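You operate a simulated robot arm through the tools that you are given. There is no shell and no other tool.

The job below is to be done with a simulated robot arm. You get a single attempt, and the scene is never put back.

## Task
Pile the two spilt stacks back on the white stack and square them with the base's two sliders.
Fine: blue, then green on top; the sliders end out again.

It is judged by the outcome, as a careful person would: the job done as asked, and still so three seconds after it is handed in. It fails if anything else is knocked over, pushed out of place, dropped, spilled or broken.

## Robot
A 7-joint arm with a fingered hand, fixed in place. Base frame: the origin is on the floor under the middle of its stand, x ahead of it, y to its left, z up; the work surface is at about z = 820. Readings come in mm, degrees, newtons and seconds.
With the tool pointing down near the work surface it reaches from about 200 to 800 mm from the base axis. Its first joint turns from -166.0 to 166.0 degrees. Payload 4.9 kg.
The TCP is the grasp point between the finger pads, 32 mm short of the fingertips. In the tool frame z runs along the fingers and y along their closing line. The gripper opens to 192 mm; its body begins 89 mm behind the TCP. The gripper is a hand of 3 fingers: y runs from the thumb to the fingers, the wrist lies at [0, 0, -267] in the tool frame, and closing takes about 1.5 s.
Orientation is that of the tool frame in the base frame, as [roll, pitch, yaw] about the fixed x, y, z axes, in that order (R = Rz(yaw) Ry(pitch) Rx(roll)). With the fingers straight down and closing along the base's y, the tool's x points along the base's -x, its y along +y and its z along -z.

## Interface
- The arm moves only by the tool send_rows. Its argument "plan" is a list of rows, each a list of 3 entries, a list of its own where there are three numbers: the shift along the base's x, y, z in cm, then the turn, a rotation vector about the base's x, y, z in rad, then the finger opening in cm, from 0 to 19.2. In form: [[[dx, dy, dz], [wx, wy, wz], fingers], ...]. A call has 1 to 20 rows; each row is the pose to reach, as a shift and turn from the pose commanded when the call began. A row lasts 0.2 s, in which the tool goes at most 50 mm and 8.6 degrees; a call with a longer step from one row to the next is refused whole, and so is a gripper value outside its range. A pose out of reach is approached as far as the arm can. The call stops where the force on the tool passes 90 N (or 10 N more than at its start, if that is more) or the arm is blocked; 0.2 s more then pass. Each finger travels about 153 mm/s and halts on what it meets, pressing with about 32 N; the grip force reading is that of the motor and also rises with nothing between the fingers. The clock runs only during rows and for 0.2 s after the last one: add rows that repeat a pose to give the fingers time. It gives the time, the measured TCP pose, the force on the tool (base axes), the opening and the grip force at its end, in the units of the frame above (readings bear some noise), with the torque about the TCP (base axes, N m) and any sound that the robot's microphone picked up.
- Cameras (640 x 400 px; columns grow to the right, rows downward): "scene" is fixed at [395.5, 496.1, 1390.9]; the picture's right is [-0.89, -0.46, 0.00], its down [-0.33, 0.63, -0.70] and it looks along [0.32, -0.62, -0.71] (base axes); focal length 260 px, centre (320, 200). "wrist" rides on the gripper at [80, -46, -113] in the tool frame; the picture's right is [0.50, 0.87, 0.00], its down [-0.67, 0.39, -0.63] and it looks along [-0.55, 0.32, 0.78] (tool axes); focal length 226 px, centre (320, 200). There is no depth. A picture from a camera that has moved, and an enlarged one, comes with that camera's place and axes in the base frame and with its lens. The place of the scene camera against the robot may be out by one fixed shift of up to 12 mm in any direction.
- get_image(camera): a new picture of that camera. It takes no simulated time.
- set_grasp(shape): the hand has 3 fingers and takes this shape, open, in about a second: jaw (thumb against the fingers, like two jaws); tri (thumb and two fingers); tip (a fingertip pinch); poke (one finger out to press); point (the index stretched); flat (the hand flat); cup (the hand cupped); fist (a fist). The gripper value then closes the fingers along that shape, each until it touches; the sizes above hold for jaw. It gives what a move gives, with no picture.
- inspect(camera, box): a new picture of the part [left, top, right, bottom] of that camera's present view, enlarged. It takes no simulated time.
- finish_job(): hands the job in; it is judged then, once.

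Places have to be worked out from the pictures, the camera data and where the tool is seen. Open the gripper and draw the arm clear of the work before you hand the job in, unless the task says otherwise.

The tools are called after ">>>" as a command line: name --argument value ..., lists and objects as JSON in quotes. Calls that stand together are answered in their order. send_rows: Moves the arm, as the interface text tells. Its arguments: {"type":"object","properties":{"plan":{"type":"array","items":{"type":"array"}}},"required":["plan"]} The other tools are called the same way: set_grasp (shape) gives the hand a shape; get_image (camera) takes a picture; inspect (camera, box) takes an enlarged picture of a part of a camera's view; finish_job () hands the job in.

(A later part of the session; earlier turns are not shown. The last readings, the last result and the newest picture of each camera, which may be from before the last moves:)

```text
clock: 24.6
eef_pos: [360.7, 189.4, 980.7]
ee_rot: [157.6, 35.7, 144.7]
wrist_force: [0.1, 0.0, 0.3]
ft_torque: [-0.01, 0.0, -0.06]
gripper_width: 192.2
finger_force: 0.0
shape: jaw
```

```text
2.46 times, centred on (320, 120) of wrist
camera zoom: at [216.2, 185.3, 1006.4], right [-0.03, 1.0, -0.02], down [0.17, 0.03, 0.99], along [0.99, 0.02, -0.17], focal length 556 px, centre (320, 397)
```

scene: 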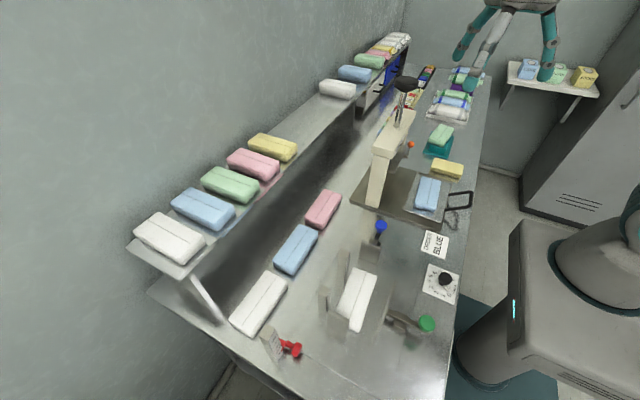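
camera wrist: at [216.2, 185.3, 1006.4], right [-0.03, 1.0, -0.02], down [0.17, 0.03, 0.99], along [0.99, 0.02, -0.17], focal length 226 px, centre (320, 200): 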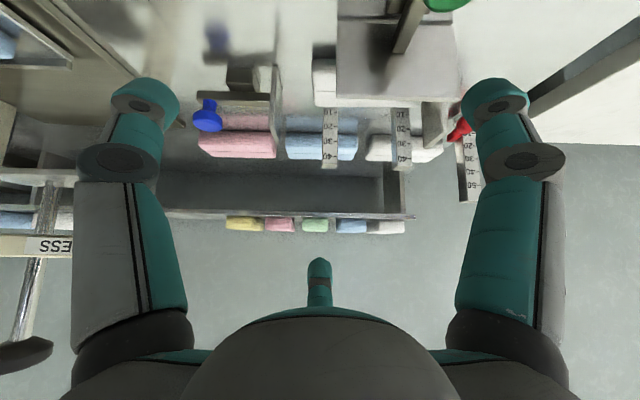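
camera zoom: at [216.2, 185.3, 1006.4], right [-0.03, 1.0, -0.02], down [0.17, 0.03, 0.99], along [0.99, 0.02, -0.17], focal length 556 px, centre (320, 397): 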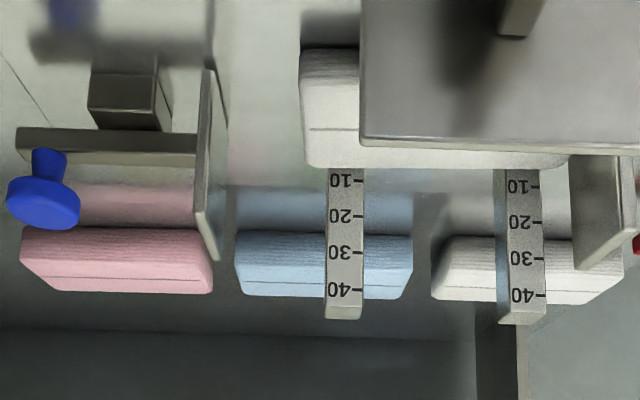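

The base white stack is about 17 mm thick with its top at z = 840, while the row stacks are about 30 mm. The scale zero on the posts is about z = 826. Next I'll untilt, turn toward -y and look low at the press tray and teal pad to measure those stacks.

>>> send_rows --plan '[[[0, 0, 2], [0, 0.13, 0], 19.2], [[0, 0, 4], [0, 0.26, 0], 19.2], [[0, 0, 6], [0, 0.39, 0], 19.2], [[0, 0, 8], [0, 0.52, 0], 19.2], [[0, 0, 10], [0, 0.65, 0], 19.2], [[0, 0, 12], [0, 0.72, 0], 19.2]]'

>>> send_rows --plan '[[[0, -1, 0], [0, 0, -0.14], 19.2], [[0, -2, 0], [0, 0, -0.28], 19.2], [[0, -3, 0], [0, 0, -0.42], 19.2], [[0, -4, 0], [0, 0, -0.56], 19.2], [[0, -5, 0], [0, 0, -0.7], 19.2], [[0, -6, 0], [0, 0, -0.84], 19.2], [[0, -7, 0], [0, 0, -0.98], 19.2], [[0, -8, 0], [0, 0, -1.12], 19.2], [[0, -9, 0], [0, 0, -1.26], 19.2], [[0, -10, 0], [0, 0, -1.4], 19.2], [[0, -11, 0], [0, 0, -1.54], 19.2]]'

>>> send_rows --plan '[[[0, 0, 0], [-0.13, 0, 0], 19.2], [[0, 0, -1], [-0.26, 0, 0], 19.2], [[0, 0, -2], [-0.39, 0, 0], 19.2], [[0, 0, -3], [-0.52, 0, 0], 19.2], [[0, 0, -4], [-0.6, 0, 0], 19.2]]'

>>> get_image --camera "wrist"

>>> inspect --camera "wrist" --box '[230, 0, 430, 150]'

```text
clock: 26.0
eef_pos: [360.6, 188.5, 1104.3]
ee_rot: [-179.9, -0.1, 151.9]
wrist_force: [0.3, -0.2, -0.1]
ft_torque: [0.02, 0.0, -0.03]
gripper_width: 191.9
finger_force: 0.0
shape: jaw
```

```text
clock: 28.4
eef_pos: [359.5, 79.1, 1104.3]
ee_rot: [-180.0, -0.1, 63.6]
wrist_force: [0.2, 0.7, 0.3]
ft_torque: [0.0, 0.0, -0.02]
gripper_width: 192.0
finger_force: 0.1
shape: jaw
```

```text
clock: 29.6
eef_pos: [361.3, 78.4, 1063.7]
ee_rot: [163.0, 30.4, 59.0]
wrist_force: [0.0, -0.4, 1.0]
ft_torque: [0.0, 0.0, -0.02]
gripper_width: 191.9
finger_force: 0.1
shape: jaw
```

```text
taken
camera wrist: at [353.3, 218.0, 1104.9], right [1.0, 0.05, -0.04], down [0.05, -0.28, 0.96], along [0.04, -0.96, -0.28], focal length 226 px, centre (320, 200)
```

wrist: 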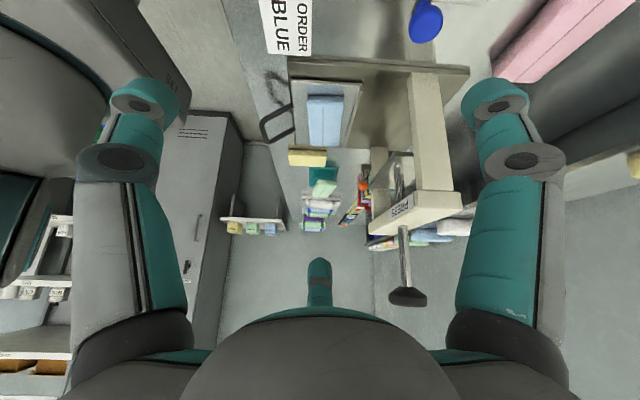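

```text
2.67 times, centred on (330, 75) of wrist
camera zoom: at [353.3, 218.0, 1104.9], right [1.0, 0.05, -0.04], down [0.05, -0.28, 0.96], along [0.04, -0.96, -0.28], focal length 603 px, centre (293, 533)
```

zoom: 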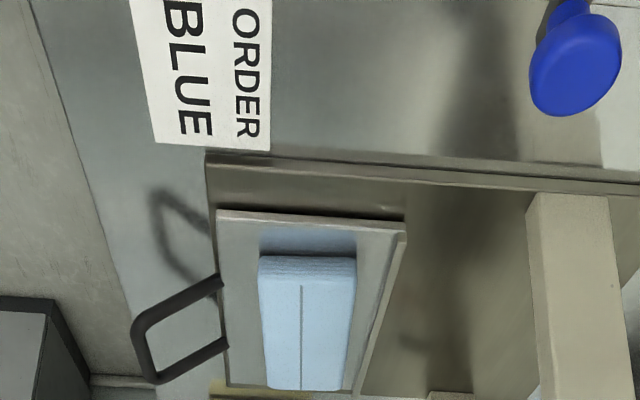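

>>> inspect --camera "wrist" --box '[270, 70, 390, 160]'

>>> inspect --camera "wrist" --box '[280, 140, 350, 240]'

```text
4.44 times, centred on (330, 115) of wrist
camera zoom: at [353.3, 218.0, 1104.9], right [1.0, 0.05, -0.04], down [0.05, -0.28, 0.96], along [0.04, -0.96, -0.28], focal length 1005 px, centre (276, 578)
```

zoom: 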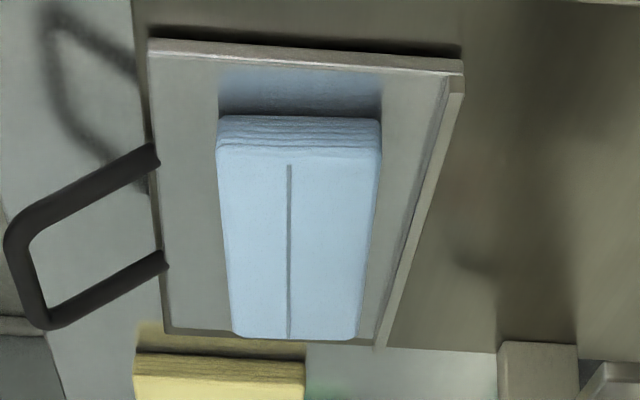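

```text
4.00 times, centred on (315, 190) of wrist
camera zoom: at [353.3, 218.0, 1104.9], right [1.0, 0.05, -0.04], down [0.05, -0.28, 0.96], along [0.04, -0.96, -0.28], focal length 904 px, centre (340, 240)
```

zoom: 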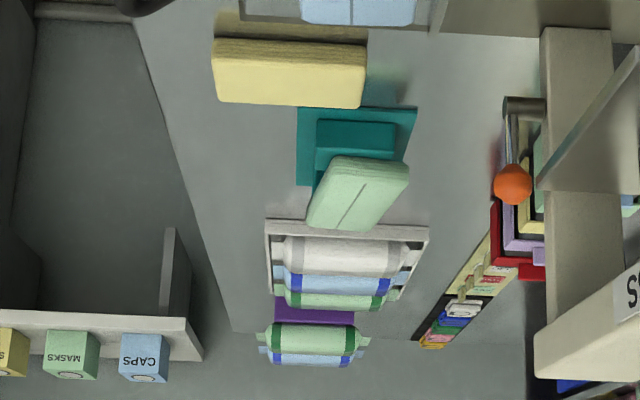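

The tray-blue and the green on the teal pad measure about 14–15 mm, the same as the white stack on the base. The row and shelf stacks are about 32 mm or thicker, in neat sets. So I take the tray-blue (370, -142) and the askew green (391, -462) as the spilt stacks. Before grasping I'll untilt and study how the fingers close in view of the scene camera.

>>> send_rows --plan '[[[0, 1, 1], [0.13, 0, 0], 19.2], [[0, 2, 3], [0.26, 0, 0], 19.2], [[1, 4, 5], [0.39, 0, 0], 19.2], [[2, 6, 7], [0.52, 0, 0], 19.2], [[3, 8, 8], [0.6, 0, 0], 19.2]]'

>>> inspect --camera "scene" --box '[250, 0, 490, 200]'

>>> send_rows --plan '[[[0, 0, 0], [0, 0, 0], 10], [[0, 0, 0], [0, 0, 0], 10], [[0, 0, 0], [0, 0, 0], 10], [[0, 0, 0], [0, 0, 0], 10]]'

>>> inspect --camera "scene" --box '[250, 0, 490, 200]'

>>> get_image --camera "wrist"

>>> send_rows --plan '[[[0, 0, 0], [0, 0, 0], 5.5], [[0, 0, 0], [0, 0, 0], 5.5], [[0, 0, 0], [0, 0, 0], 5.5], [[0, 0, 0], [0, 0, 0], 5.5]]'

>>> inspect --camera "scene" --box '[250, 0, 490, 200]'

>>> get_image --camera "wrist"

```text
clock: 30.8
eef_pos: [389.1, 159.8, 1146.4]
ee_rot: [-180.0, -0.1, 63.8]
wrist_force: [0.4, 1.0, 0.7]
ft_torque: [0.01, 0.01, -0.02]
gripper_width: 191.8
finger_force: 0.1
shape: jaw
```

```text
2.00 times, centred on (370, 100) of scene
camera zoom: at [395.5, 496.1, 1390.9], right [-0.89, -0.46, 0.0], down [-0.33, 0.63, -0.7], along [0.32, -0.62, -0.71], focal length 520 px, centre (220, 400)
```

zoom: 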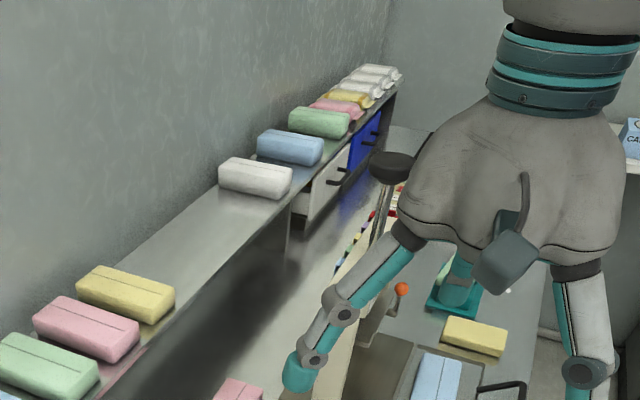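

```text
clock: 31.8
eef_pos: [392.0, 158.3, 1146.8]
ee_rot: [-179.9, 0.0, 63.7]
wrist_force: [0.2, -0.6, 0.4]
ft_torque: [0.03, 0.0, -0.01]
gripper_width: 100.9
finger_force: 0.0
shape: jaw
```

```text
2.00 times, centred on (370, 100) of scene
camera zoom: at [395.5, 496.1, 1390.9], right [-0.89, -0.46, 0.0], down [-0.33, 0.63, -0.7], along [0.32, -0.62, -0.71], focal length 520 px, centre (220, 400)
```

zoom: 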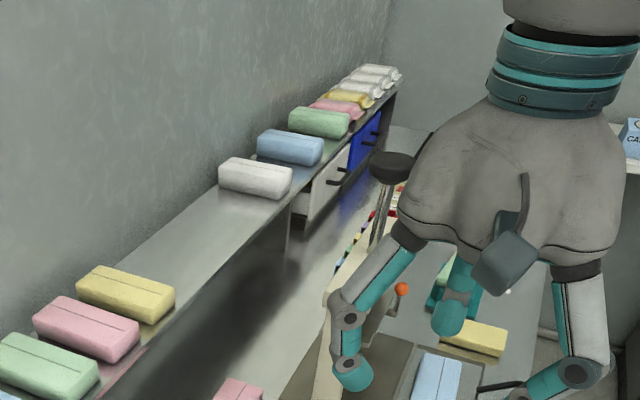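

```text
taken
camera wrist: at [383.4, 249.7, 1257.6], right [1.0, 0.07, 0.0], down [0.05, -0.77, 0.63], along [0.04, -0.63, -0.78], focal length 226 px, centre (320, 200)
```

wrist: 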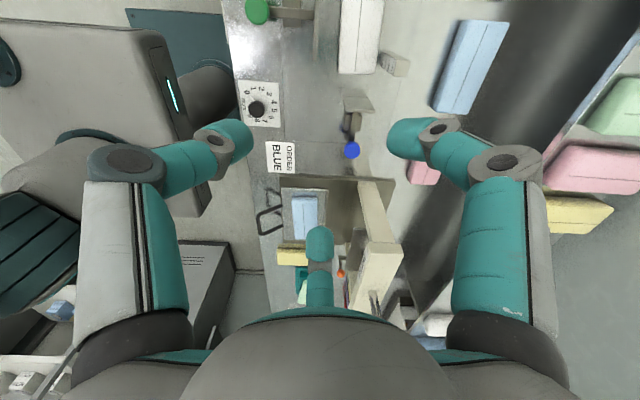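

```text
clock: 32.8
eef_pos: [391.4, 158.5, 1144.6]
ee_rot: [179.9, 0.1, 63.6]
wrist_force: [0.0, 0.1, 0.7]
ft_torque: [0.0, 0.0, 0.0]
gripper_width: 55.4
finger_force: 0.0
shape: jaw
```

```text
2.00 times, centred on (370, 100) of scene
camera zoom: at [395.5, 496.1, 1390.9], right [-0.89, -0.46, 0.0], down [-0.33, 0.63, -0.7], along [0.32, -0.62, -0.71], focal length 520 px, centre (220, 400)
```

zoom: 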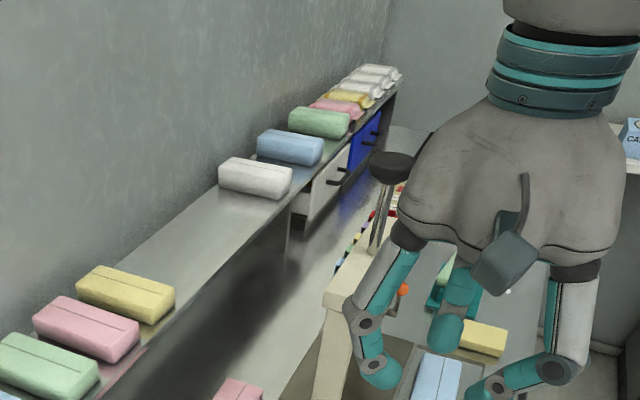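

```text
taken
camera wrist: at [383.4, 249.7, 1257.6], right [1.0, 0.06, 0.0], down [0.05, -0.77, 0.63], along [0.04, -0.63, -0.78], focal length 226 px, centre (320, 200)
```

wrist: 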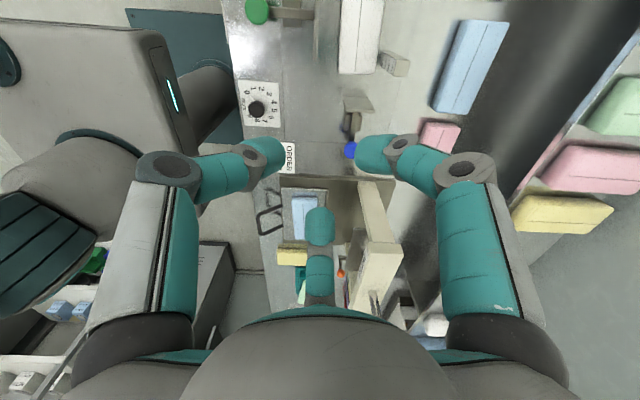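

At 100 and 55 mm opening the three fingers come in from roughly 120° apart rather than as two parallel jaws. I'll compare the "tri" and "tip" shapes before choosing a grasp.

>>> set_grasp --shape "tri"

>>> get_image --camera "wrist"

>>> set_grasp --shape "tip"

>>> get_image --camera "wrist"

>>> set_grasp --shape "jaw"

>>> get_image --camera "wrist"

```text
clock: 33.7
eef_pos: [390.2, 158.4, 1143.6]
ee_rot: [-180.0, 0.0, 63.6]
wrist_force: [-0.4, 0.2, 0.4]
ft_torque: [0.03, -0.01, -0.02]
gripper_width: 192.0
finger_force: 0.1
shape: tri
```

```text
taken
camera wrist: at [383.4, 249.7, 1257.6], right [1.0, 0.06, 0.0], down [0.05, -0.77, 0.63], along [0.04, -0.63, -0.78], focal length 226 px, centre (320, 200)
```

wrist: 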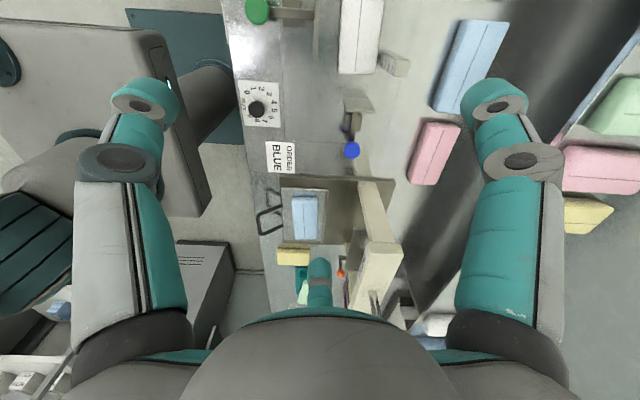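

```text
clock: 34.6
eef_pos: [391.3, 157.9, 1145.7]
ee_rot: [180.0, 0.0, 63.7]
wrist_force: [0.0, 0.6, -0.9]
ft_torque: [-0.03, -0.01, 0.0]
gripper_width: 191.8
finger_force: 0.1
shape: tip
```

```text
taken
camera wrist: at [383.4, 249.7, 1257.6], right [1.0, 0.06, 0.0], down [0.05, -0.77, 0.63], along [0.04, -0.63, -0.78], focal length 226 px, centre (320, 200)
```

wrist: 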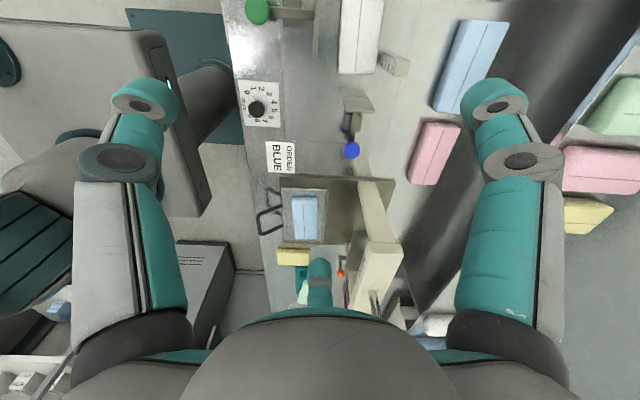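

```text
clock: 35.5
eef_pos: [390.1, 158.0, 1145.5]
ee_rot: [180.0, -0.1, 63.6]
wrist_force: [0.1, 0.4, 0.4]
ft_torque: [-0.01, 0.01, 0.02]
gripper_width: 191.9
finger_force: 0.0
shape: jaw
```

```text
taken
camera wrist: at [383.4, 249.7, 1257.6], right [1.0, 0.06, 0.0], down [0.05, -0.77, 0.63], along [0.04, -0.63, -0.78], focal length 226 px, centre (320, 200)
```

wrist: 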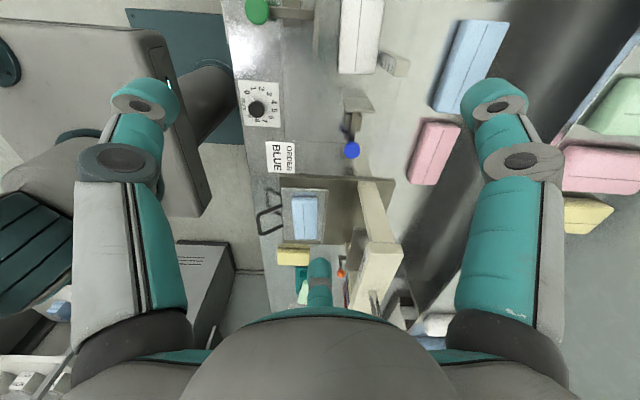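

All three shapes open alike, and the fingers close radially with the pads at about width/1.5 from the axis. I'll set a 7 cm opening and zoom in on the fingertips to learn their tilt and reach for a 58 mm wide stack.

>>> send_rows --plan '[[[0, 0, 0], [0, 0, 0], 7], [[0, 0, 0], [0, 0, 0], 7], [[0, 0, 0], [0, 0, 0], 7], [[0, 0, 0], [0, 0, 0], 7], [[0, 0, 0], [0, 0, 0], 7]]'

>>> inspect --camera "wrist" --box '[180, 80, 460, 280]'

>>> inspect --camera "scene" --box '[360, 80, 520, 240]'

```text
clock: 36.7
eef_pos: [389.4, 159.5, 1145.2]
ee_rot: [180.0, 0.0, 63.7]
wrist_force: [-0.3, 0.3, -0.2]
ft_torque: [-0.05, 0.0, 0.0]
gripper_width: 70.7
finger_force: 0.0
shape: jaw
```

```text
2.00 times, centred on (320, 180) of wrist
camera zoom: at [383.4, 249.7, 1257.6], right [1.0, 0.07, 0.0], down [0.05, -0.77, 0.63], along [0.04, -0.63, -0.78], focal length 452 px, centre (320, 240)
```

zoom: 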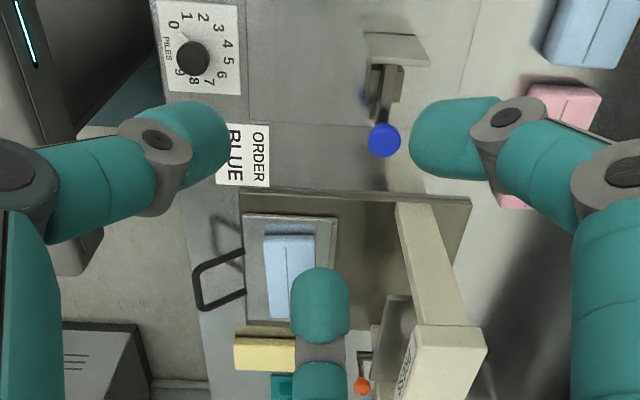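

```text
2.50 times, centred on (440, 160) of scene
camera zoom: at [395.5, 496.1, 1390.9], right [-0.89, -0.46, 0.0], down [-0.33, 0.63, -0.7], along [0.32, -0.62, -0.71], focal length 650 px, centre (20, 300)
```

zoom: 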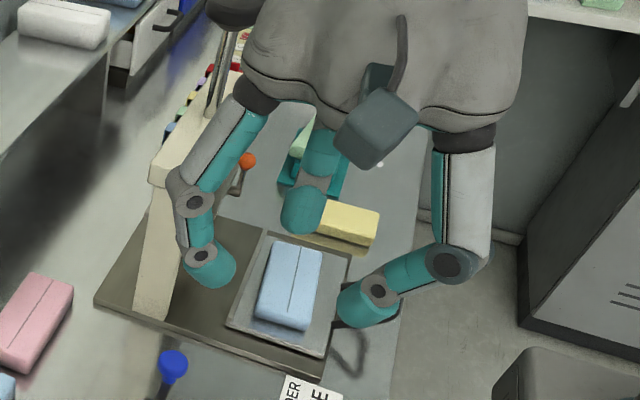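

The fingertips are about 27 mm thick capsules, with knuckles about 58 mm above the tips, so at the base the thumb has to go on +x between the posts and the two fingers on -x. I'll test that hand yaw (-90°) while moving over the press tray, opening the hand to 12 cm.

>>> send_rows --plan '[[[0, 0, 1], [0, 0, 0.14], 12], [[0, 0, 2], [0, 0, 0.28], 12], [[0, -1, 2], [0, 0, 0.42], 12], [[0, -2, 2], [0, 0, 0.56], 12], [[0, -3, 2], [0, 0, 0.7], 12], [[0, -4, 2], [0, 0, 0.84], 12], [[0, -5, 2], [0, 0, 0.98], 12], [[0, -6, 2], [0, 0, 1.12], 12], [[0, -7, 2], [0, 0, 1.26], 12], [[0, -8, 2], [0, 0, 1.4], 12], [[0, -9, 2], [0, 0, 1.54], 12], [[0, -10, 2], [0, 0, 1.68], 12], [[0, -11, 2], [0, 0, 1.82], 12], [[0, -12, 2], [0, 0, 1.96], 12], [[0, -13, 2], [0, 0, 2.1], 12], [[0, -14, 2], [0, 0, 2.24], 12], [[0, -15, 2], [0, 0, 2.38], 12], [[0, -15, 2], [0, 0, 2.52], 12], [[0, -15, 2], [0, 0, 2.66], 12], [[0, -15, 2], [0, 0, 2.8], 12]]'

>>> send_rows --plan '[[[0, 0, 0], [0, 0, 0.14], 12], [[0, 0, 0], [0, 0, 0.28], 12], [[0, 0, 0], [0, 0, 0.42], 12], [[0, 0, 0], [0, 0, 0.56], 12], [[0, 0, 0], [0, 0, 0.7], 12], [[0, 0, 0], [0, 0, 0.8], 12]]'

>>> get_image --camera "wrist"

```text
clock: 40.9
eef_pos: [391.2, 9.8, 1162.6]
ee_rot: [180.0, 0.0, -135.6]
wrist_force: [-0.2, 0.8, 0.2]
ft_torque: [-0.03, -0.02, -0.01]
gripper_width: 119.1
finger_force: 0.0
shape: jaw
```

```text
clock: 42.3
eef_pos: [390.0, 11.2, 1164.8]
ee_rot: [-180.0, -0.1, -90.0]
wrist_force: [-0.4, -0.9, 0.3]
ft_torque: [0.02, -0.04, 0.02]
gripper_width: 119.5
finger_force: 0.0
shape: jaw
```

```text
taken
camera wrist: at [436.3, -70.4, 1276.6], right [-0.86, -0.5, 0.0], down [-0.39, 0.67, 0.63], along [-0.32, 0.55, -0.78], focal length 226 px, centre (320, 200)
```

wrist: 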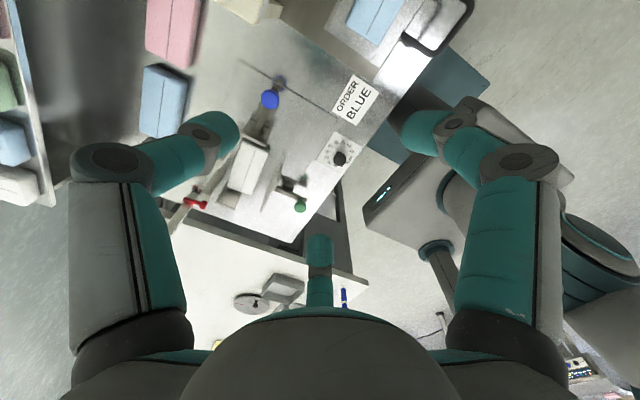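

The yaw of -90° is reachable. I'll go over the press tray for a closer look at the blue stack, the handle and the tray surface.

>>> send_rows --plan '[[[0, -4, 0], [0, 0, 0], 12], [[-1, -8, 0], [0, 0, 0], 12], [[-2, -12, 0], [0, 0, 0], 12], [[-3, -16, -2], [0, 0, 0], 12], [[-3, -19, -4], [0, 0, 0], 12]]'

>>> get_image --camera "wrist"

>>> inspect --camera "wrist" --box '[230, 50, 410, 180]'

>>> inspect --camera "scene" --box '[380, 160, 500, 240]'

```text
clock: 43.5
eef_pos: [360.1, -28.8, 1141.1]
ee_rot: [-179.9, -0.4, -90.5]
wrist_force: [0.0, 0.9, 0.9]
ft_torque: [-0.02, 0.01, -0.06]
gripper_width: 119.8
finger_force: 0.0
shape: jaw
out of reach, approached as far as the arm can: row 1, 2, 3, 4, 5
```

```text
taken
camera wrist: at [403.9, -108.8, 1254.0], right [-0.87, -0.49, 0.0], down [-0.38, 0.68, 0.63], along [-0.31, 0.54, -0.78], focal length 226 px, centre (320, 200)
```

wrist: 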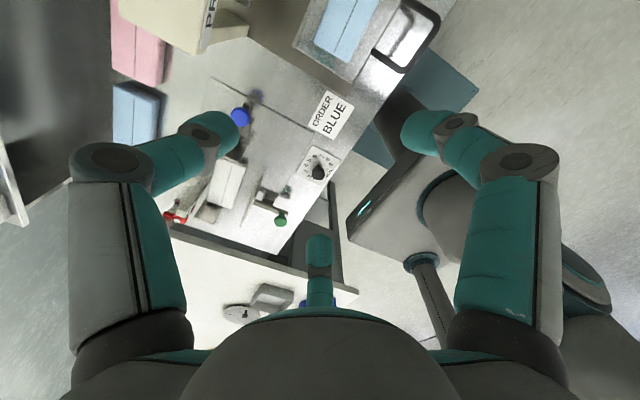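

```text
3.08 times, centred on (320, 115) of wrist
camera zoom: at [403.9, -108.8, 1254.0], right [-0.87, -0.49, 0.0], down [-0.38, 0.68, 0.63], along [-0.31, 0.54, -0.78], focal length 696 px, centre (320, 462)
```

zoom: 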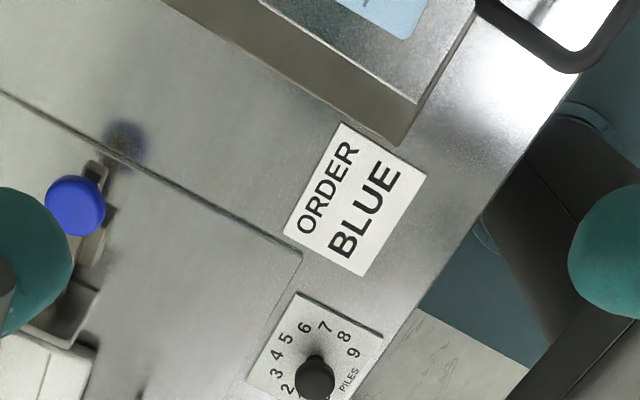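

```text
5.00 times, centred on (440, 200) of scene
camera zoom: at [395.5, 496.1, 1390.9], right [-0.89, -0.46, 0.0], down [-0.33, 0.63, -0.7], along [0.32, -0.62, -0.71], focal length 1300 px, centre (-280, 200)
```

zoom: 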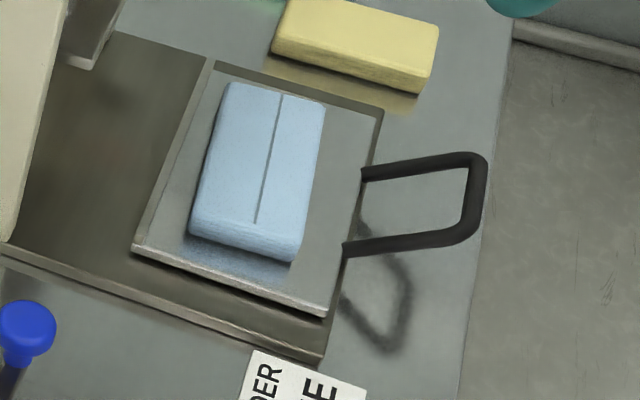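

At y < 0 this hand yaw hits a wrist limit, so I'll pick with the hand turned the other way (thumb on -x, between the handle bars) and turn it 180° before placing. Triangulating puts the blue stack's centre at (371, -145), its top at z = 859, turned about 4°. I'll turn back gradually now.

>>> send_rows --plan '[[[0, 0, 0], [0, 0, -0.14], 12], [[0, 0, 0], [0, 0, -0.28], 12], [[0, 0, 0], [0, 0, -0.42], 12], [[0, 0, 0], [0, 0, -0.56], 12], [[0, 0, 0], [0, 0, -0.7], 12], [[0, 0, 0], [0, 0, -0.84], 12], [[0, 0, 0], [0, 0, -0.98], 12], [[0, 0, 0], [0, 0, -1.12], 12]]'

```text
clock: 45.3
eef_pos: [358.3, -30.5, 1143.5]
ee_rot: [-180.0, -0.1, -154.3]
wrist_force: [-0.7, 0.7, -0.6]
ft_torque: [-0.03, -0.05, 0.01]
gripper_width: 119.6
finger_force: 0.1
shape: jaw
```

The pose reference follows what was actually reached, so I can plan from the reading. I'll finish the turn to yaw about 94° and move above the blue stack on the tray.

>>> send_rows --plan '[[[0, -1, 0], [0, 0, -0.14], 12], [[0, -2, 0], [0, 0, -0.28], 12], [[0, -3, 0], [0, 0, -0.42], 12], [[0, -4, 0], [0, 0, -0.56], 12], [[0, -5, 0], [0, 0, -0.7], 12], [[0, -6, 0], [0, 0, -0.84], 12], [[1, -7, 0], [0, 0, -0.98], 12], [[1, -8, 0], [0, 0, -1.12], 12], [[2, -9, 0], [0, 0, -1.26], 12], [[2.27, -10, -2], [0, 0, -1.4], 12], [[2.27, -11, -4], [0, 0, -1.54], 12], [[2.27, -11.4, -6], [0, 0, -1.68], 12], [[2.27, -11.4, -8], [0, 0, -1.82], 12], [[2.27, -11.4, -8.3], [0, 0, -1.951], 12]]'

>>> get_image --camera "wrist"

>>> inspect --camera "wrist" --box '[200, 60, 440, 260]'

>>> inspect --camera "scene" --box '[360, 100, 520, 240]'

```text
clock: 48.3
eef_pos: [381.4, -143.6, 1057.4]
ee_rot: [-180.0, 0.0, 93.9]
wrist_force: [0.1, -0.4, 0.6]
ft_torque: [-0.06, 0.0, 0.01]
gripper_width: 119.7
finger_force: 0.0
shape: jaw
```

```text
taken
camera wrist: at [328.9, -68.2, 1171.4], right [0.83, 0.56, 0.0], down [0.43, -0.64, 0.63], along [0.35, -0.52, -0.78], focal length 226 px, centre (320, 200)
```

wrist: 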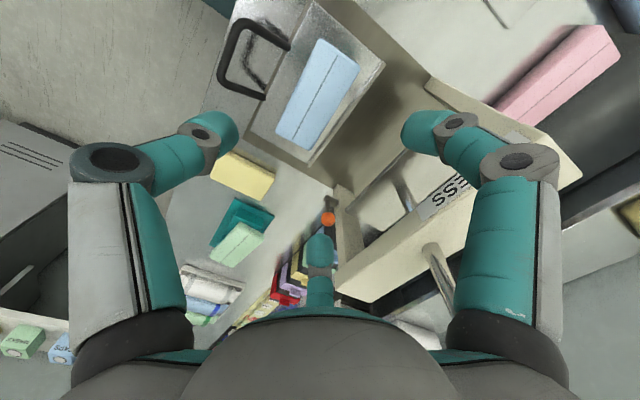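

```text
2.00 times, centred on (320, 160) of wrist
camera zoom: at [328.9, -68.2, 1171.4], right [0.83, 0.56, 0.0], down [0.43, -0.64, 0.63], along [0.35, -0.52, -0.78], focal length 452 px, centre (320, 280)
```

zoom: 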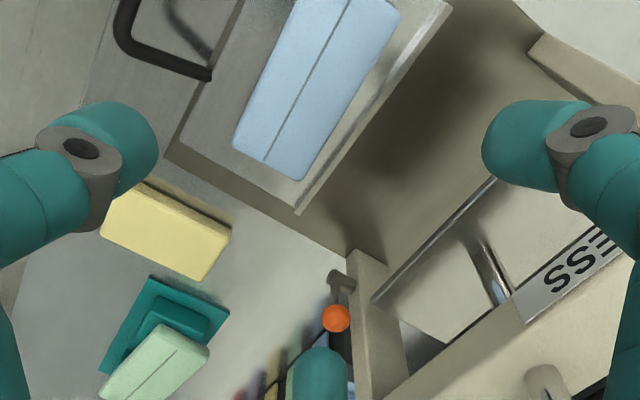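

```text
2.86 times, centred on (440, 170) of scene
camera zoom: at [395.5, 496.1, 1390.9], right [-0.89, -0.46, 0.0], down [-0.33, 0.63, -0.7], along [0.32, -0.62, -0.71], focal length 743 px, centre (-23, 286)
```

zoom: 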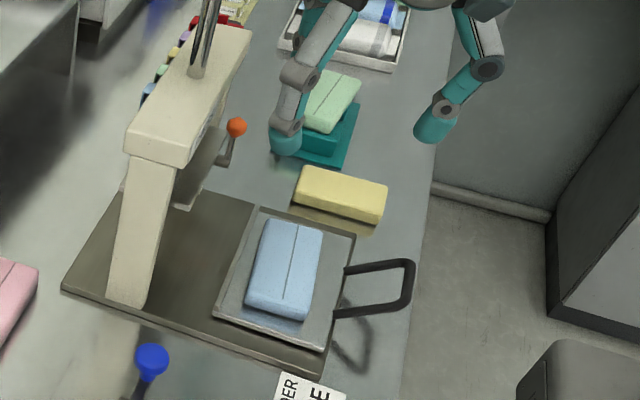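

The new view confirms the blue stack at (372, -144), turned about 5°, with the fingers clear of the press and handle. I'll narrow to 9 cm and descend until the tips are just above the stack's top, then check.

>>> send_rows --plan '[[[0, 0, -1], [0, 0, 0.01], 9], [[0, 0, -4], [0, 0, 0.015], 9], [[0, 0, -8], [0, 0, 0.015], 9], [[0, 0, -11], [0, 0, 0.015], 9], [[0, 0, -14], [0, 0, 0.015], 9], [[0, 0, -16], [0, 0, 0.015], 9]]'

>>> get_image --camera "wrist"

>>> inspect --camera "scene" --box '[370, 110, 490, 240]'

```text
clock: 49.7
eef_pos: [380.1, -145.7, 898.3]
ee_rot: [-180.0, 0.0, 95.0]
wrist_force: [0.3, 0.5, -0.5]
ft_torque: [0.0, -0.01, 0.02]
gripper_width: 90.6
finger_force: 0.0
shape: jaw
```

```text
taken
camera wrist: at [325.8, -70.5, 1012.1], right [0.82, 0.57, 0.0], down [0.44, -0.64, 0.63], along [0.36, -0.52, -0.78], focal length 226 px, centre (320, 200)
```

wrist: 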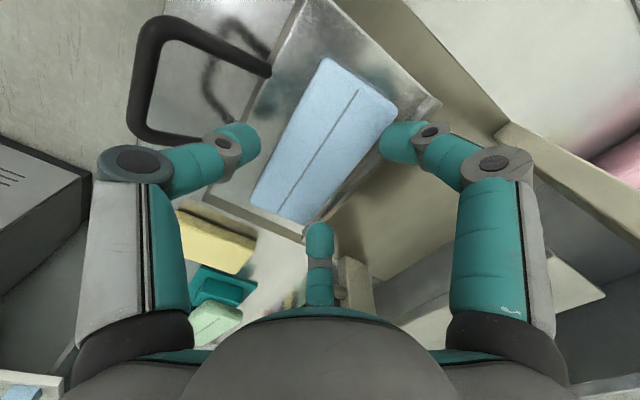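

```text
3.08 times, centred on (430, 175) of scene
camera zoom: at [395.5, 496.1, 1390.9], right [-0.89, -0.46, 0.0], down [-0.33, 0.63, -0.7], along [0.32, -0.62, -0.71], focal length 800 px, centre (-18, 277)
```

zoom: 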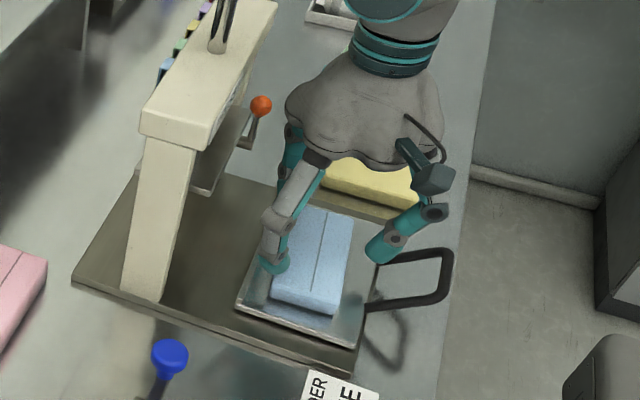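

Both fingers and the thumb straddle the blue stack with clearance. I'll lower in small steps toward the tray surface, watching the force.

>>> send_rows --plan '[[[0, 0.1, -0.5], [0, 0, 0], 9], [[0, 0.1, -1.0], [0, 0, 0], 9], [[0, 0.1, -1.5], [0, 0, 0], 9], [[0, 0.1, -1.7], [0, 0, 0], 9]]'

>>> inspect --camera "wrist" --box '[200, 40, 440, 280]'

>>> inspect --camera "scene" --box '[390, 140, 460, 220]'

```text
clock: 50.7
eef_pos: [382.9, -143.4, 885.4]
ee_rot: [179.4, 0.3, 94.9]
wrist_force: [2.6, 6.9, 49.9]
ft_torque: [2.77, -0.92, -0.06]
gripper_width: 92.4
finger_force: 0.1
shape: jaw
```

```text
1.67 times, centred on (320, 160) of wrist
camera zoom: at [329.1, -68.4, 998.3], right [0.82, 0.57, 0.01], down [0.44, -0.63, 0.64], along [0.37, -0.52, -0.77], focal length 377 px, centre (320, 267)
```

zoom: 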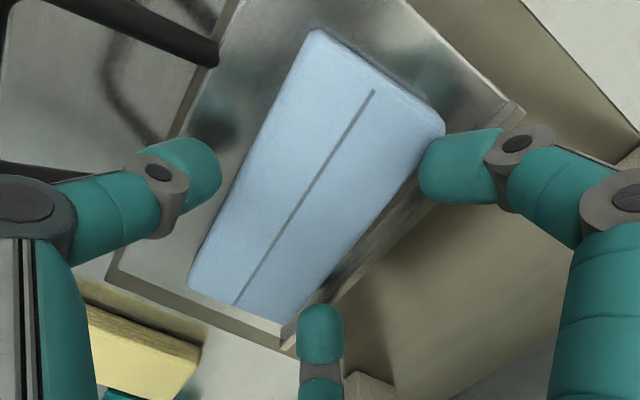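

```text
5.00 times, centred on (425, 180) of scene
camera zoom: at [395.5, 496.1, 1390.9], right [-0.89, -0.46, 0.0], down [-0.33, 0.63, -0.7], along [0.32, -0.62, -0.71], focal length 1300 px, centre (-205, 300)
```

zoom: 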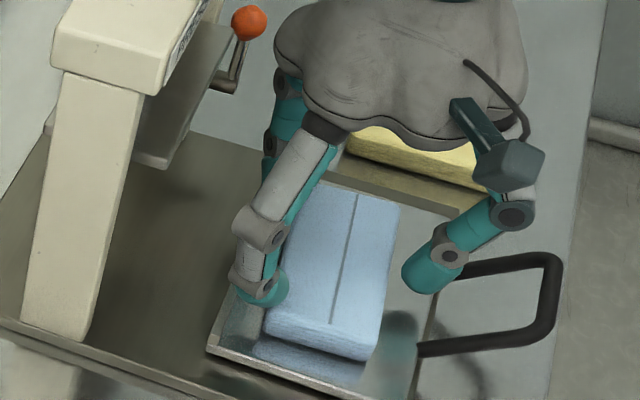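

The force reads 50 N, with a torque that places the contact at the +y finger, so its tip came down on the stack's edge. I'll back up right away and re-check the stack's position.

>>> send_rows --plan '[[[0, 0, 0.8], [0, 0, 0], 9], [[0, 0, 1.6], [0, 0, 0], 10], [[0, 0, 2.4], [0, 0, 0], 11], [[0, 0, 2.8], [0, 0, 0], 11]]'

>>> get_image --camera "wrist"

>>> inspect --camera "wrist" --box '[200, 30, 440, 270]'

```text
clock: 51.7
eef_pos: [379.8, -142.6, 910.4]
ee_rot: [-179.9, 0.0, 94.8]
wrist_force: [-0.4, -0.8, -0.6]
ft_torque: [-0.01, 0.0, -0.01]
gripper_width: 109.6
finger_force: 0.0
shape: jaw
```

```text
taken
camera wrist: at [326.5, -68.0, 1022.7], right [0.82, 0.57, 0.0], down [0.44, -0.64, 0.63], along [0.36, -0.52, -0.78], focal length 226 px, centre (320, 200)
```

wrist: 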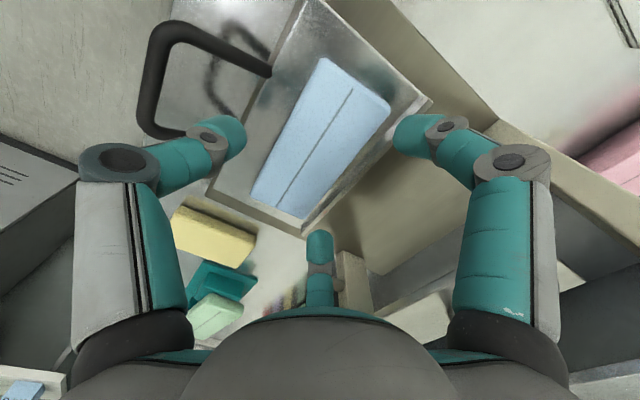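

```text
1.67 times, centred on (320, 150) of wrist
camera zoom: at [326.5, -68.0, 1022.7], right [0.82, 0.57, 0.0], down [0.44, -0.64, 0.63], along [0.36, -0.52, -0.78], focal length 377 px, centre (320, 283)
```

zoom: 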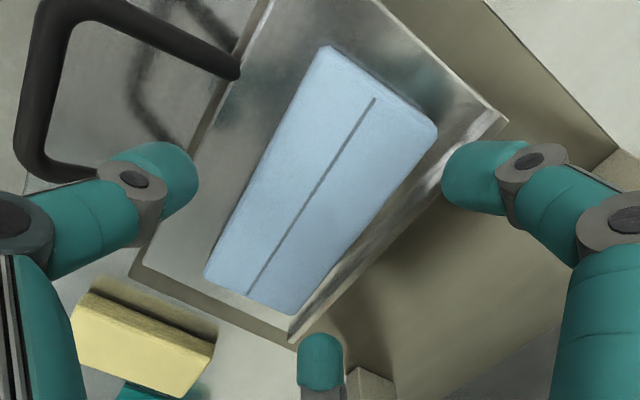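

The stack is unmoved at (372, -144). The tips sit further inward than the pads (tip radius about 0.43 × opening + 8 mm), which explains the contact. I also need to know whether the tray has a raised rim on its +x edge, so I'll look closely.

>>> inspect --camera "wrist" --box '[290, 50, 450, 190]'

>>> inspect --camera "scene" --box '[400, 165, 450, 225]'

>>> inspect --camera "wrist" --box '[260, 160, 360, 260]'

```text
2.86 times, centred on (370, 120) of wrist
camera zoom: at [326.5, -68.0, 1022.7], right [0.82, 0.57, 0.0], down [0.44, -0.64, 0.63], along [0.36, -0.52, -0.78], focal length 646 px, centre (177, 429)
```

zoom: 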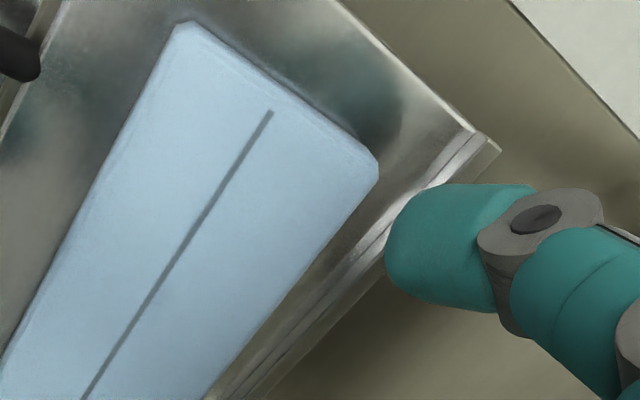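

```text
6.67 times, centred on (425, 195) of scene
camera zoom: at [395.5, 496.1, 1390.9], right [-0.89, -0.46, 0.0], down [-0.33, 0.63, -0.7], along [0.32, -0.62, -0.71], focal length 1733 px, centre (-380, 233)
```

zoom: 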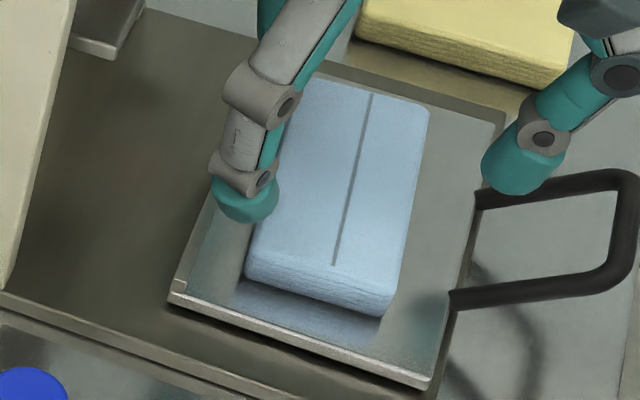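

```text
4.00 times, centred on (310, 210) of wrist
camera zoom: at [326.5, -68.0, 1022.7], right [0.82, 0.57, 0.0], down [0.44, -0.64, 0.63], along [0.36, -0.52, -0.78], focal length 904 px, centre (360, 160)
```

zoom: 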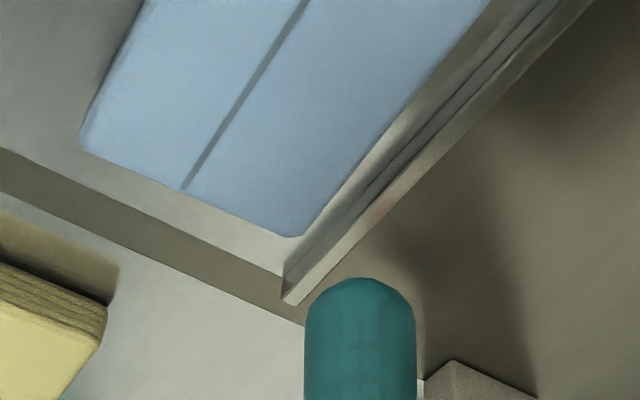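

The tray has a raised rib on its +x side, roughly 7 mm high, and the gap beside the stack is narrower than a fingertip. I'll rise and check how the "tip" and "tri" shapes close, since a different pinch may suit this better.

>>> send_rows --plan '[[[0, 0, 3], [0, 0, 0], 11], [[0, 0, 7], [0, 0, 0], 11], [[0, 0, 11], [0, 0, 0], 11]]'

>>> set_grasp --shape "tip"

>>> send_rows --plan '[[[0, 0, 0], [0, 0, 0], 9], [[0, 0, 0], [0, 0, 0], 9], [[0, 0, 0], [0, 0, 0], 9], [[0, 0, 0], [0, 0, 0], 9], [[0, 0, 0], [0, 0, 0], 9]]'

>>> get_image --camera "wrist"

>>> set_grasp --shape "tri"

>>> send_rows --plan '[[[0, 0, 0], [0, 0, 0], 9], [[0, 0, 0], [0, 0, 0], 9], [[0, 0, 0], [0, 0, 0], 9], [[0, 0, 0], [0, 0, 0], 9], [[0, 0, 0], [0, 0, 0], 9]]'

>>> get_image --camera "wrist"

```text
clock: 52.5
eef_pos: [380.5, -142.2, 1021.5]
ee_rot: [179.9, 0.1, 94.9]
wrist_force: [0.5, 0.0, 0.6]
ft_torque: [0.0, 0.0, 0.01]
gripper_width: 109.6
finger_force: 0.1
shape: jaw
```

```text
clock: 53.4
eef_pos: [381.0, -143.2, 1019.9]
ee_rot: [-180.0, -0.1, 95.0]
wrist_force: [0.3, 0.4, -0.1]
ft_torque: [0.0, 0.03, 0.0]
gripper_width: 192.1
finger_force: 0.0
shape: tip
```

```text
clock: 54.6
eef_pos: [381.3, -143.3, 1020.3]
ee_rot: [-180.0, 0.0, 94.7]
wrist_force: [-0.1, 0.5, 0.4]
ft_torque: [0.02, -0.02, 0.05]
gripper_width: 90.5
finger_force: 0.1
shape: tip
```

```text
taken
camera wrist: at [328.0, -68.1, 1133.4], right [0.82, 0.57, 0.0], down [0.44, -0.64, 0.63], along [0.36, -0.52, -0.78], focal length 226 px, centre (320, 200)
```

wrist: 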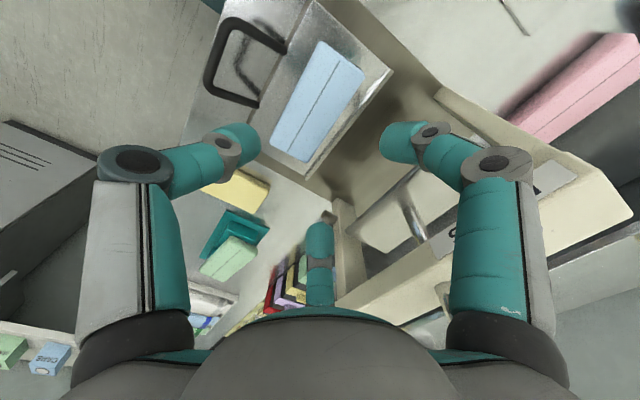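

```text
clock: 55.5
eef_pos: [381.8, -143.6, 1019.8]
ee_rot: [180.0, 0.0, 94.9]
wrist_force: [0.4, -0.2, 0.6]
ft_torque: [0.0, -0.02, 0.0]
gripper_width: 191.8
finger_force: 0.1
shape: tri
```

```text
clock: 56.7
eef_pos: [380.4, -143.0, 1020.8]
ee_rot: [179.9, 0.0, 94.8]
wrist_force: [-0.2, -0.8, -0.2]
ft_torque: [0.0, 0.0, -0.02]
gripper_width: 90.7
finger_force: 0.1
shape: tri
```

```text
taken
camera wrist: at [328.0, -68.1, 1133.4], right [0.82, 0.57, 0.0], down [0.44, -0.64, 0.63], along [0.36, -0.52, -0.78], focal length 226 px, centre (320, 200)
```

wrist: 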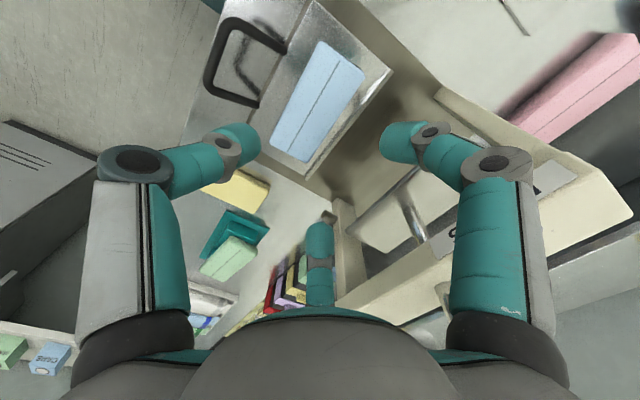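

All three shapes close the same way, so I have to work around the rib. I'll zoom further to measure the rib's height and its gap to the stack.

>>> inspect --camera "scene" --box '[400, 192, 432, 216]'

>>> inspect --camera "wrist" --box '[270, 20, 410, 200]'

>>> inspect --camera "wrist" --box '[285, 130, 345, 190]'

```text
16.00 times, centred on (416, 204) of scene
camera zoom: at [395.5, 496.1, 1390.9], right [-0.89, -0.46, 0.0], down [-0.33, 0.63, -0.7], along [0.32, -0.62, -0.71], focal length 4159 px, centre (-1216, 136)
```

zoom: 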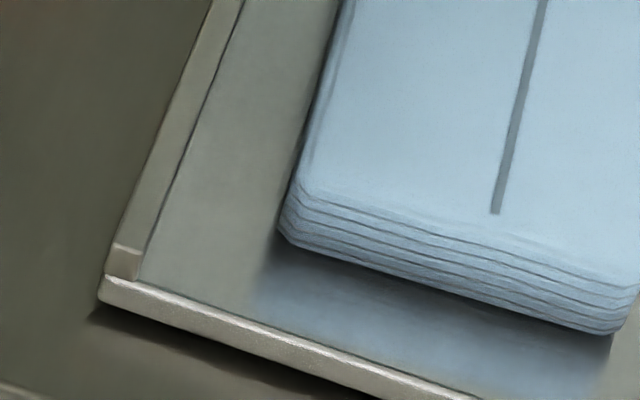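

```text
2.22 times, centred on (340, 110) of wrist
camera zoom: at [328.0, -68.1, 1133.4], right [0.82, 0.57, 0.0], down [0.44, -0.64, 0.63], along [0.36, -0.52, -0.78], focal length 502 px, centre (276, 400)
```

zoom: 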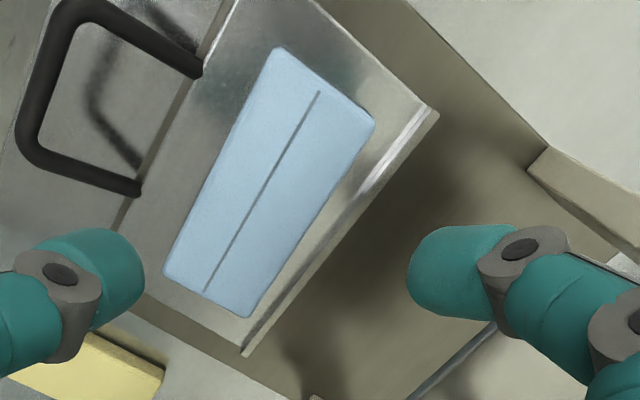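

```text
6.67 times, centred on (315, 160) of wrist
camera zoom: at [328.0, -68.1, 1133.4], right [0.82, 0.57, 0.0], down [0.44, -0.64, 0.63], along [0.36, -0.52, -0.78], focal length 1507 px, centre (353, 467)
```

zoom: 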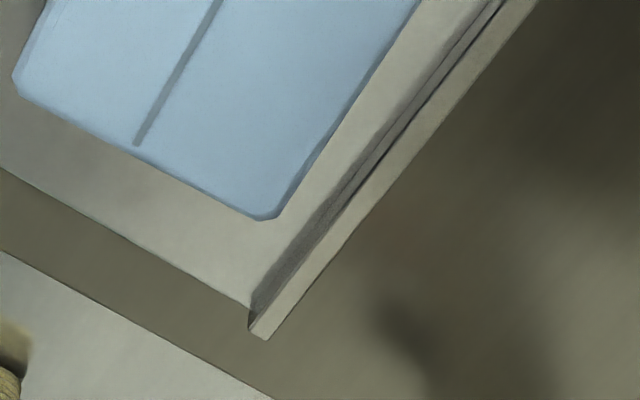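

The rib is about 8 mm high at x = 415–421, and the stack is only 9–20 mm from it. My plan is to pinch the stack by its two free ends with the two fingers, keep the thumb tilted up over the handle, slide it about 2 cm away from the rib, and then take the proper width-wise grip. First I'll shift toward -x, reset the shape and tilt.

>>> send_rows --plan '[[[-2, -0.2, 0], [0, 0.05, 0], 9], [[-4.2, -0.3, 0], [-0.005, 0.1, -0.01], 9], [[-4.2, -0.3, -2], [-0.011, 0.16, -0.014], 9]]'

>>> set_grasp --shape "jaw"

>>> send_rows --plan '[[[0, 0, -2], [0, 0, 0], 17.8], [[0, 0, -5], [0, 0, 0], 17.8], [[0, 0, -7.5], [0, 0, 0], 17.8]]'

>>> get_image --camera "wrist"

>>> inspect --camera "scene" --box '[370, 120, 490, 240]'

```text
clock: 57.5
eef_pos: [338.9, -147.2, 1001.2]
ee_rot: [-170.9, -0.1, 94.1]
wrist_force: [-0.2, -0.3, -0.9]
ft_torque: [0.04, 0.05, 0.0]
gripper_width: 90.6
finger_force: 0.1
shape: tri
```

```text
clock: 58.4
eef_pos: [341.0, -147.1, 1001.2]
ee_rot: [-170.7, -0.1, 94.1]
wrist_force: [-0.1, 0.8, 0.6]
ft_torque: [-0.02, 0.01, 0.0]
gripper_width: 192.3
finger_force: 0.0
shape: jaw
```

```text
clock: 59.2
eef_pos: [339.4, -148.0, 925.3]
ee_rot: [-170.8, -0.1, 94.0]
wrist_force: [0.6, 0.2, 0.4]
ft_torque: [-0.01, -0.01, -0.01]
gripper_width: 178.2
finger_force: 0.0
shape: jaw
```

```text
taken
camera wrist: at [305.4, -70.4, 1043.6], right [0.82, 0.56, -0.14], down [0.53, -0.64, 0.56], along [0.23, -0.53, -0.82], focal length 226 px, centre (320, 200)
```

wrist: 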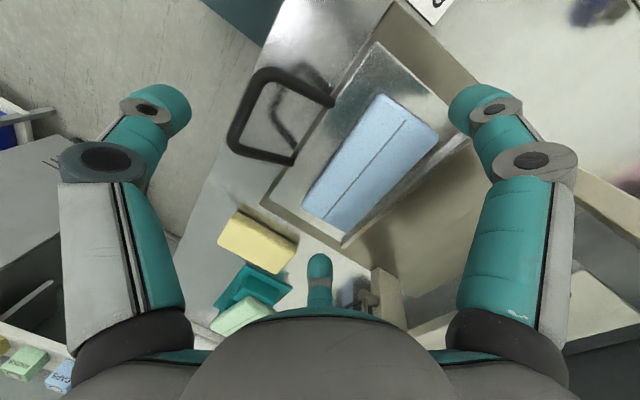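

```text
3.33 times, centred on (430, 180) of scene
camera zoom: at [395.5, 496.1, 1390.9], right [-0.89, -0.46, 0.0], down [-0.33, 0.63, -0.7], along [0.32, -0.62, -0.71], focal length 866 px, centre (-47, 267)
```

zoom: 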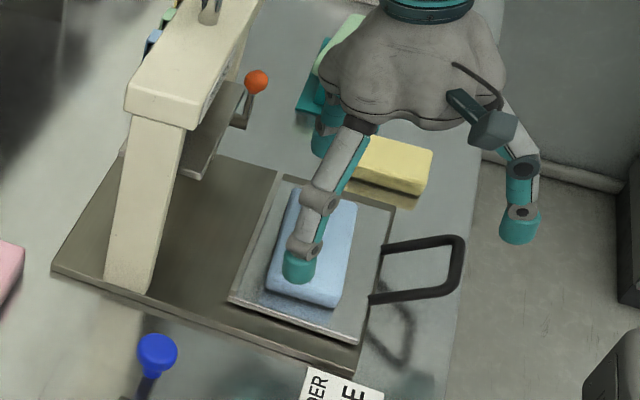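

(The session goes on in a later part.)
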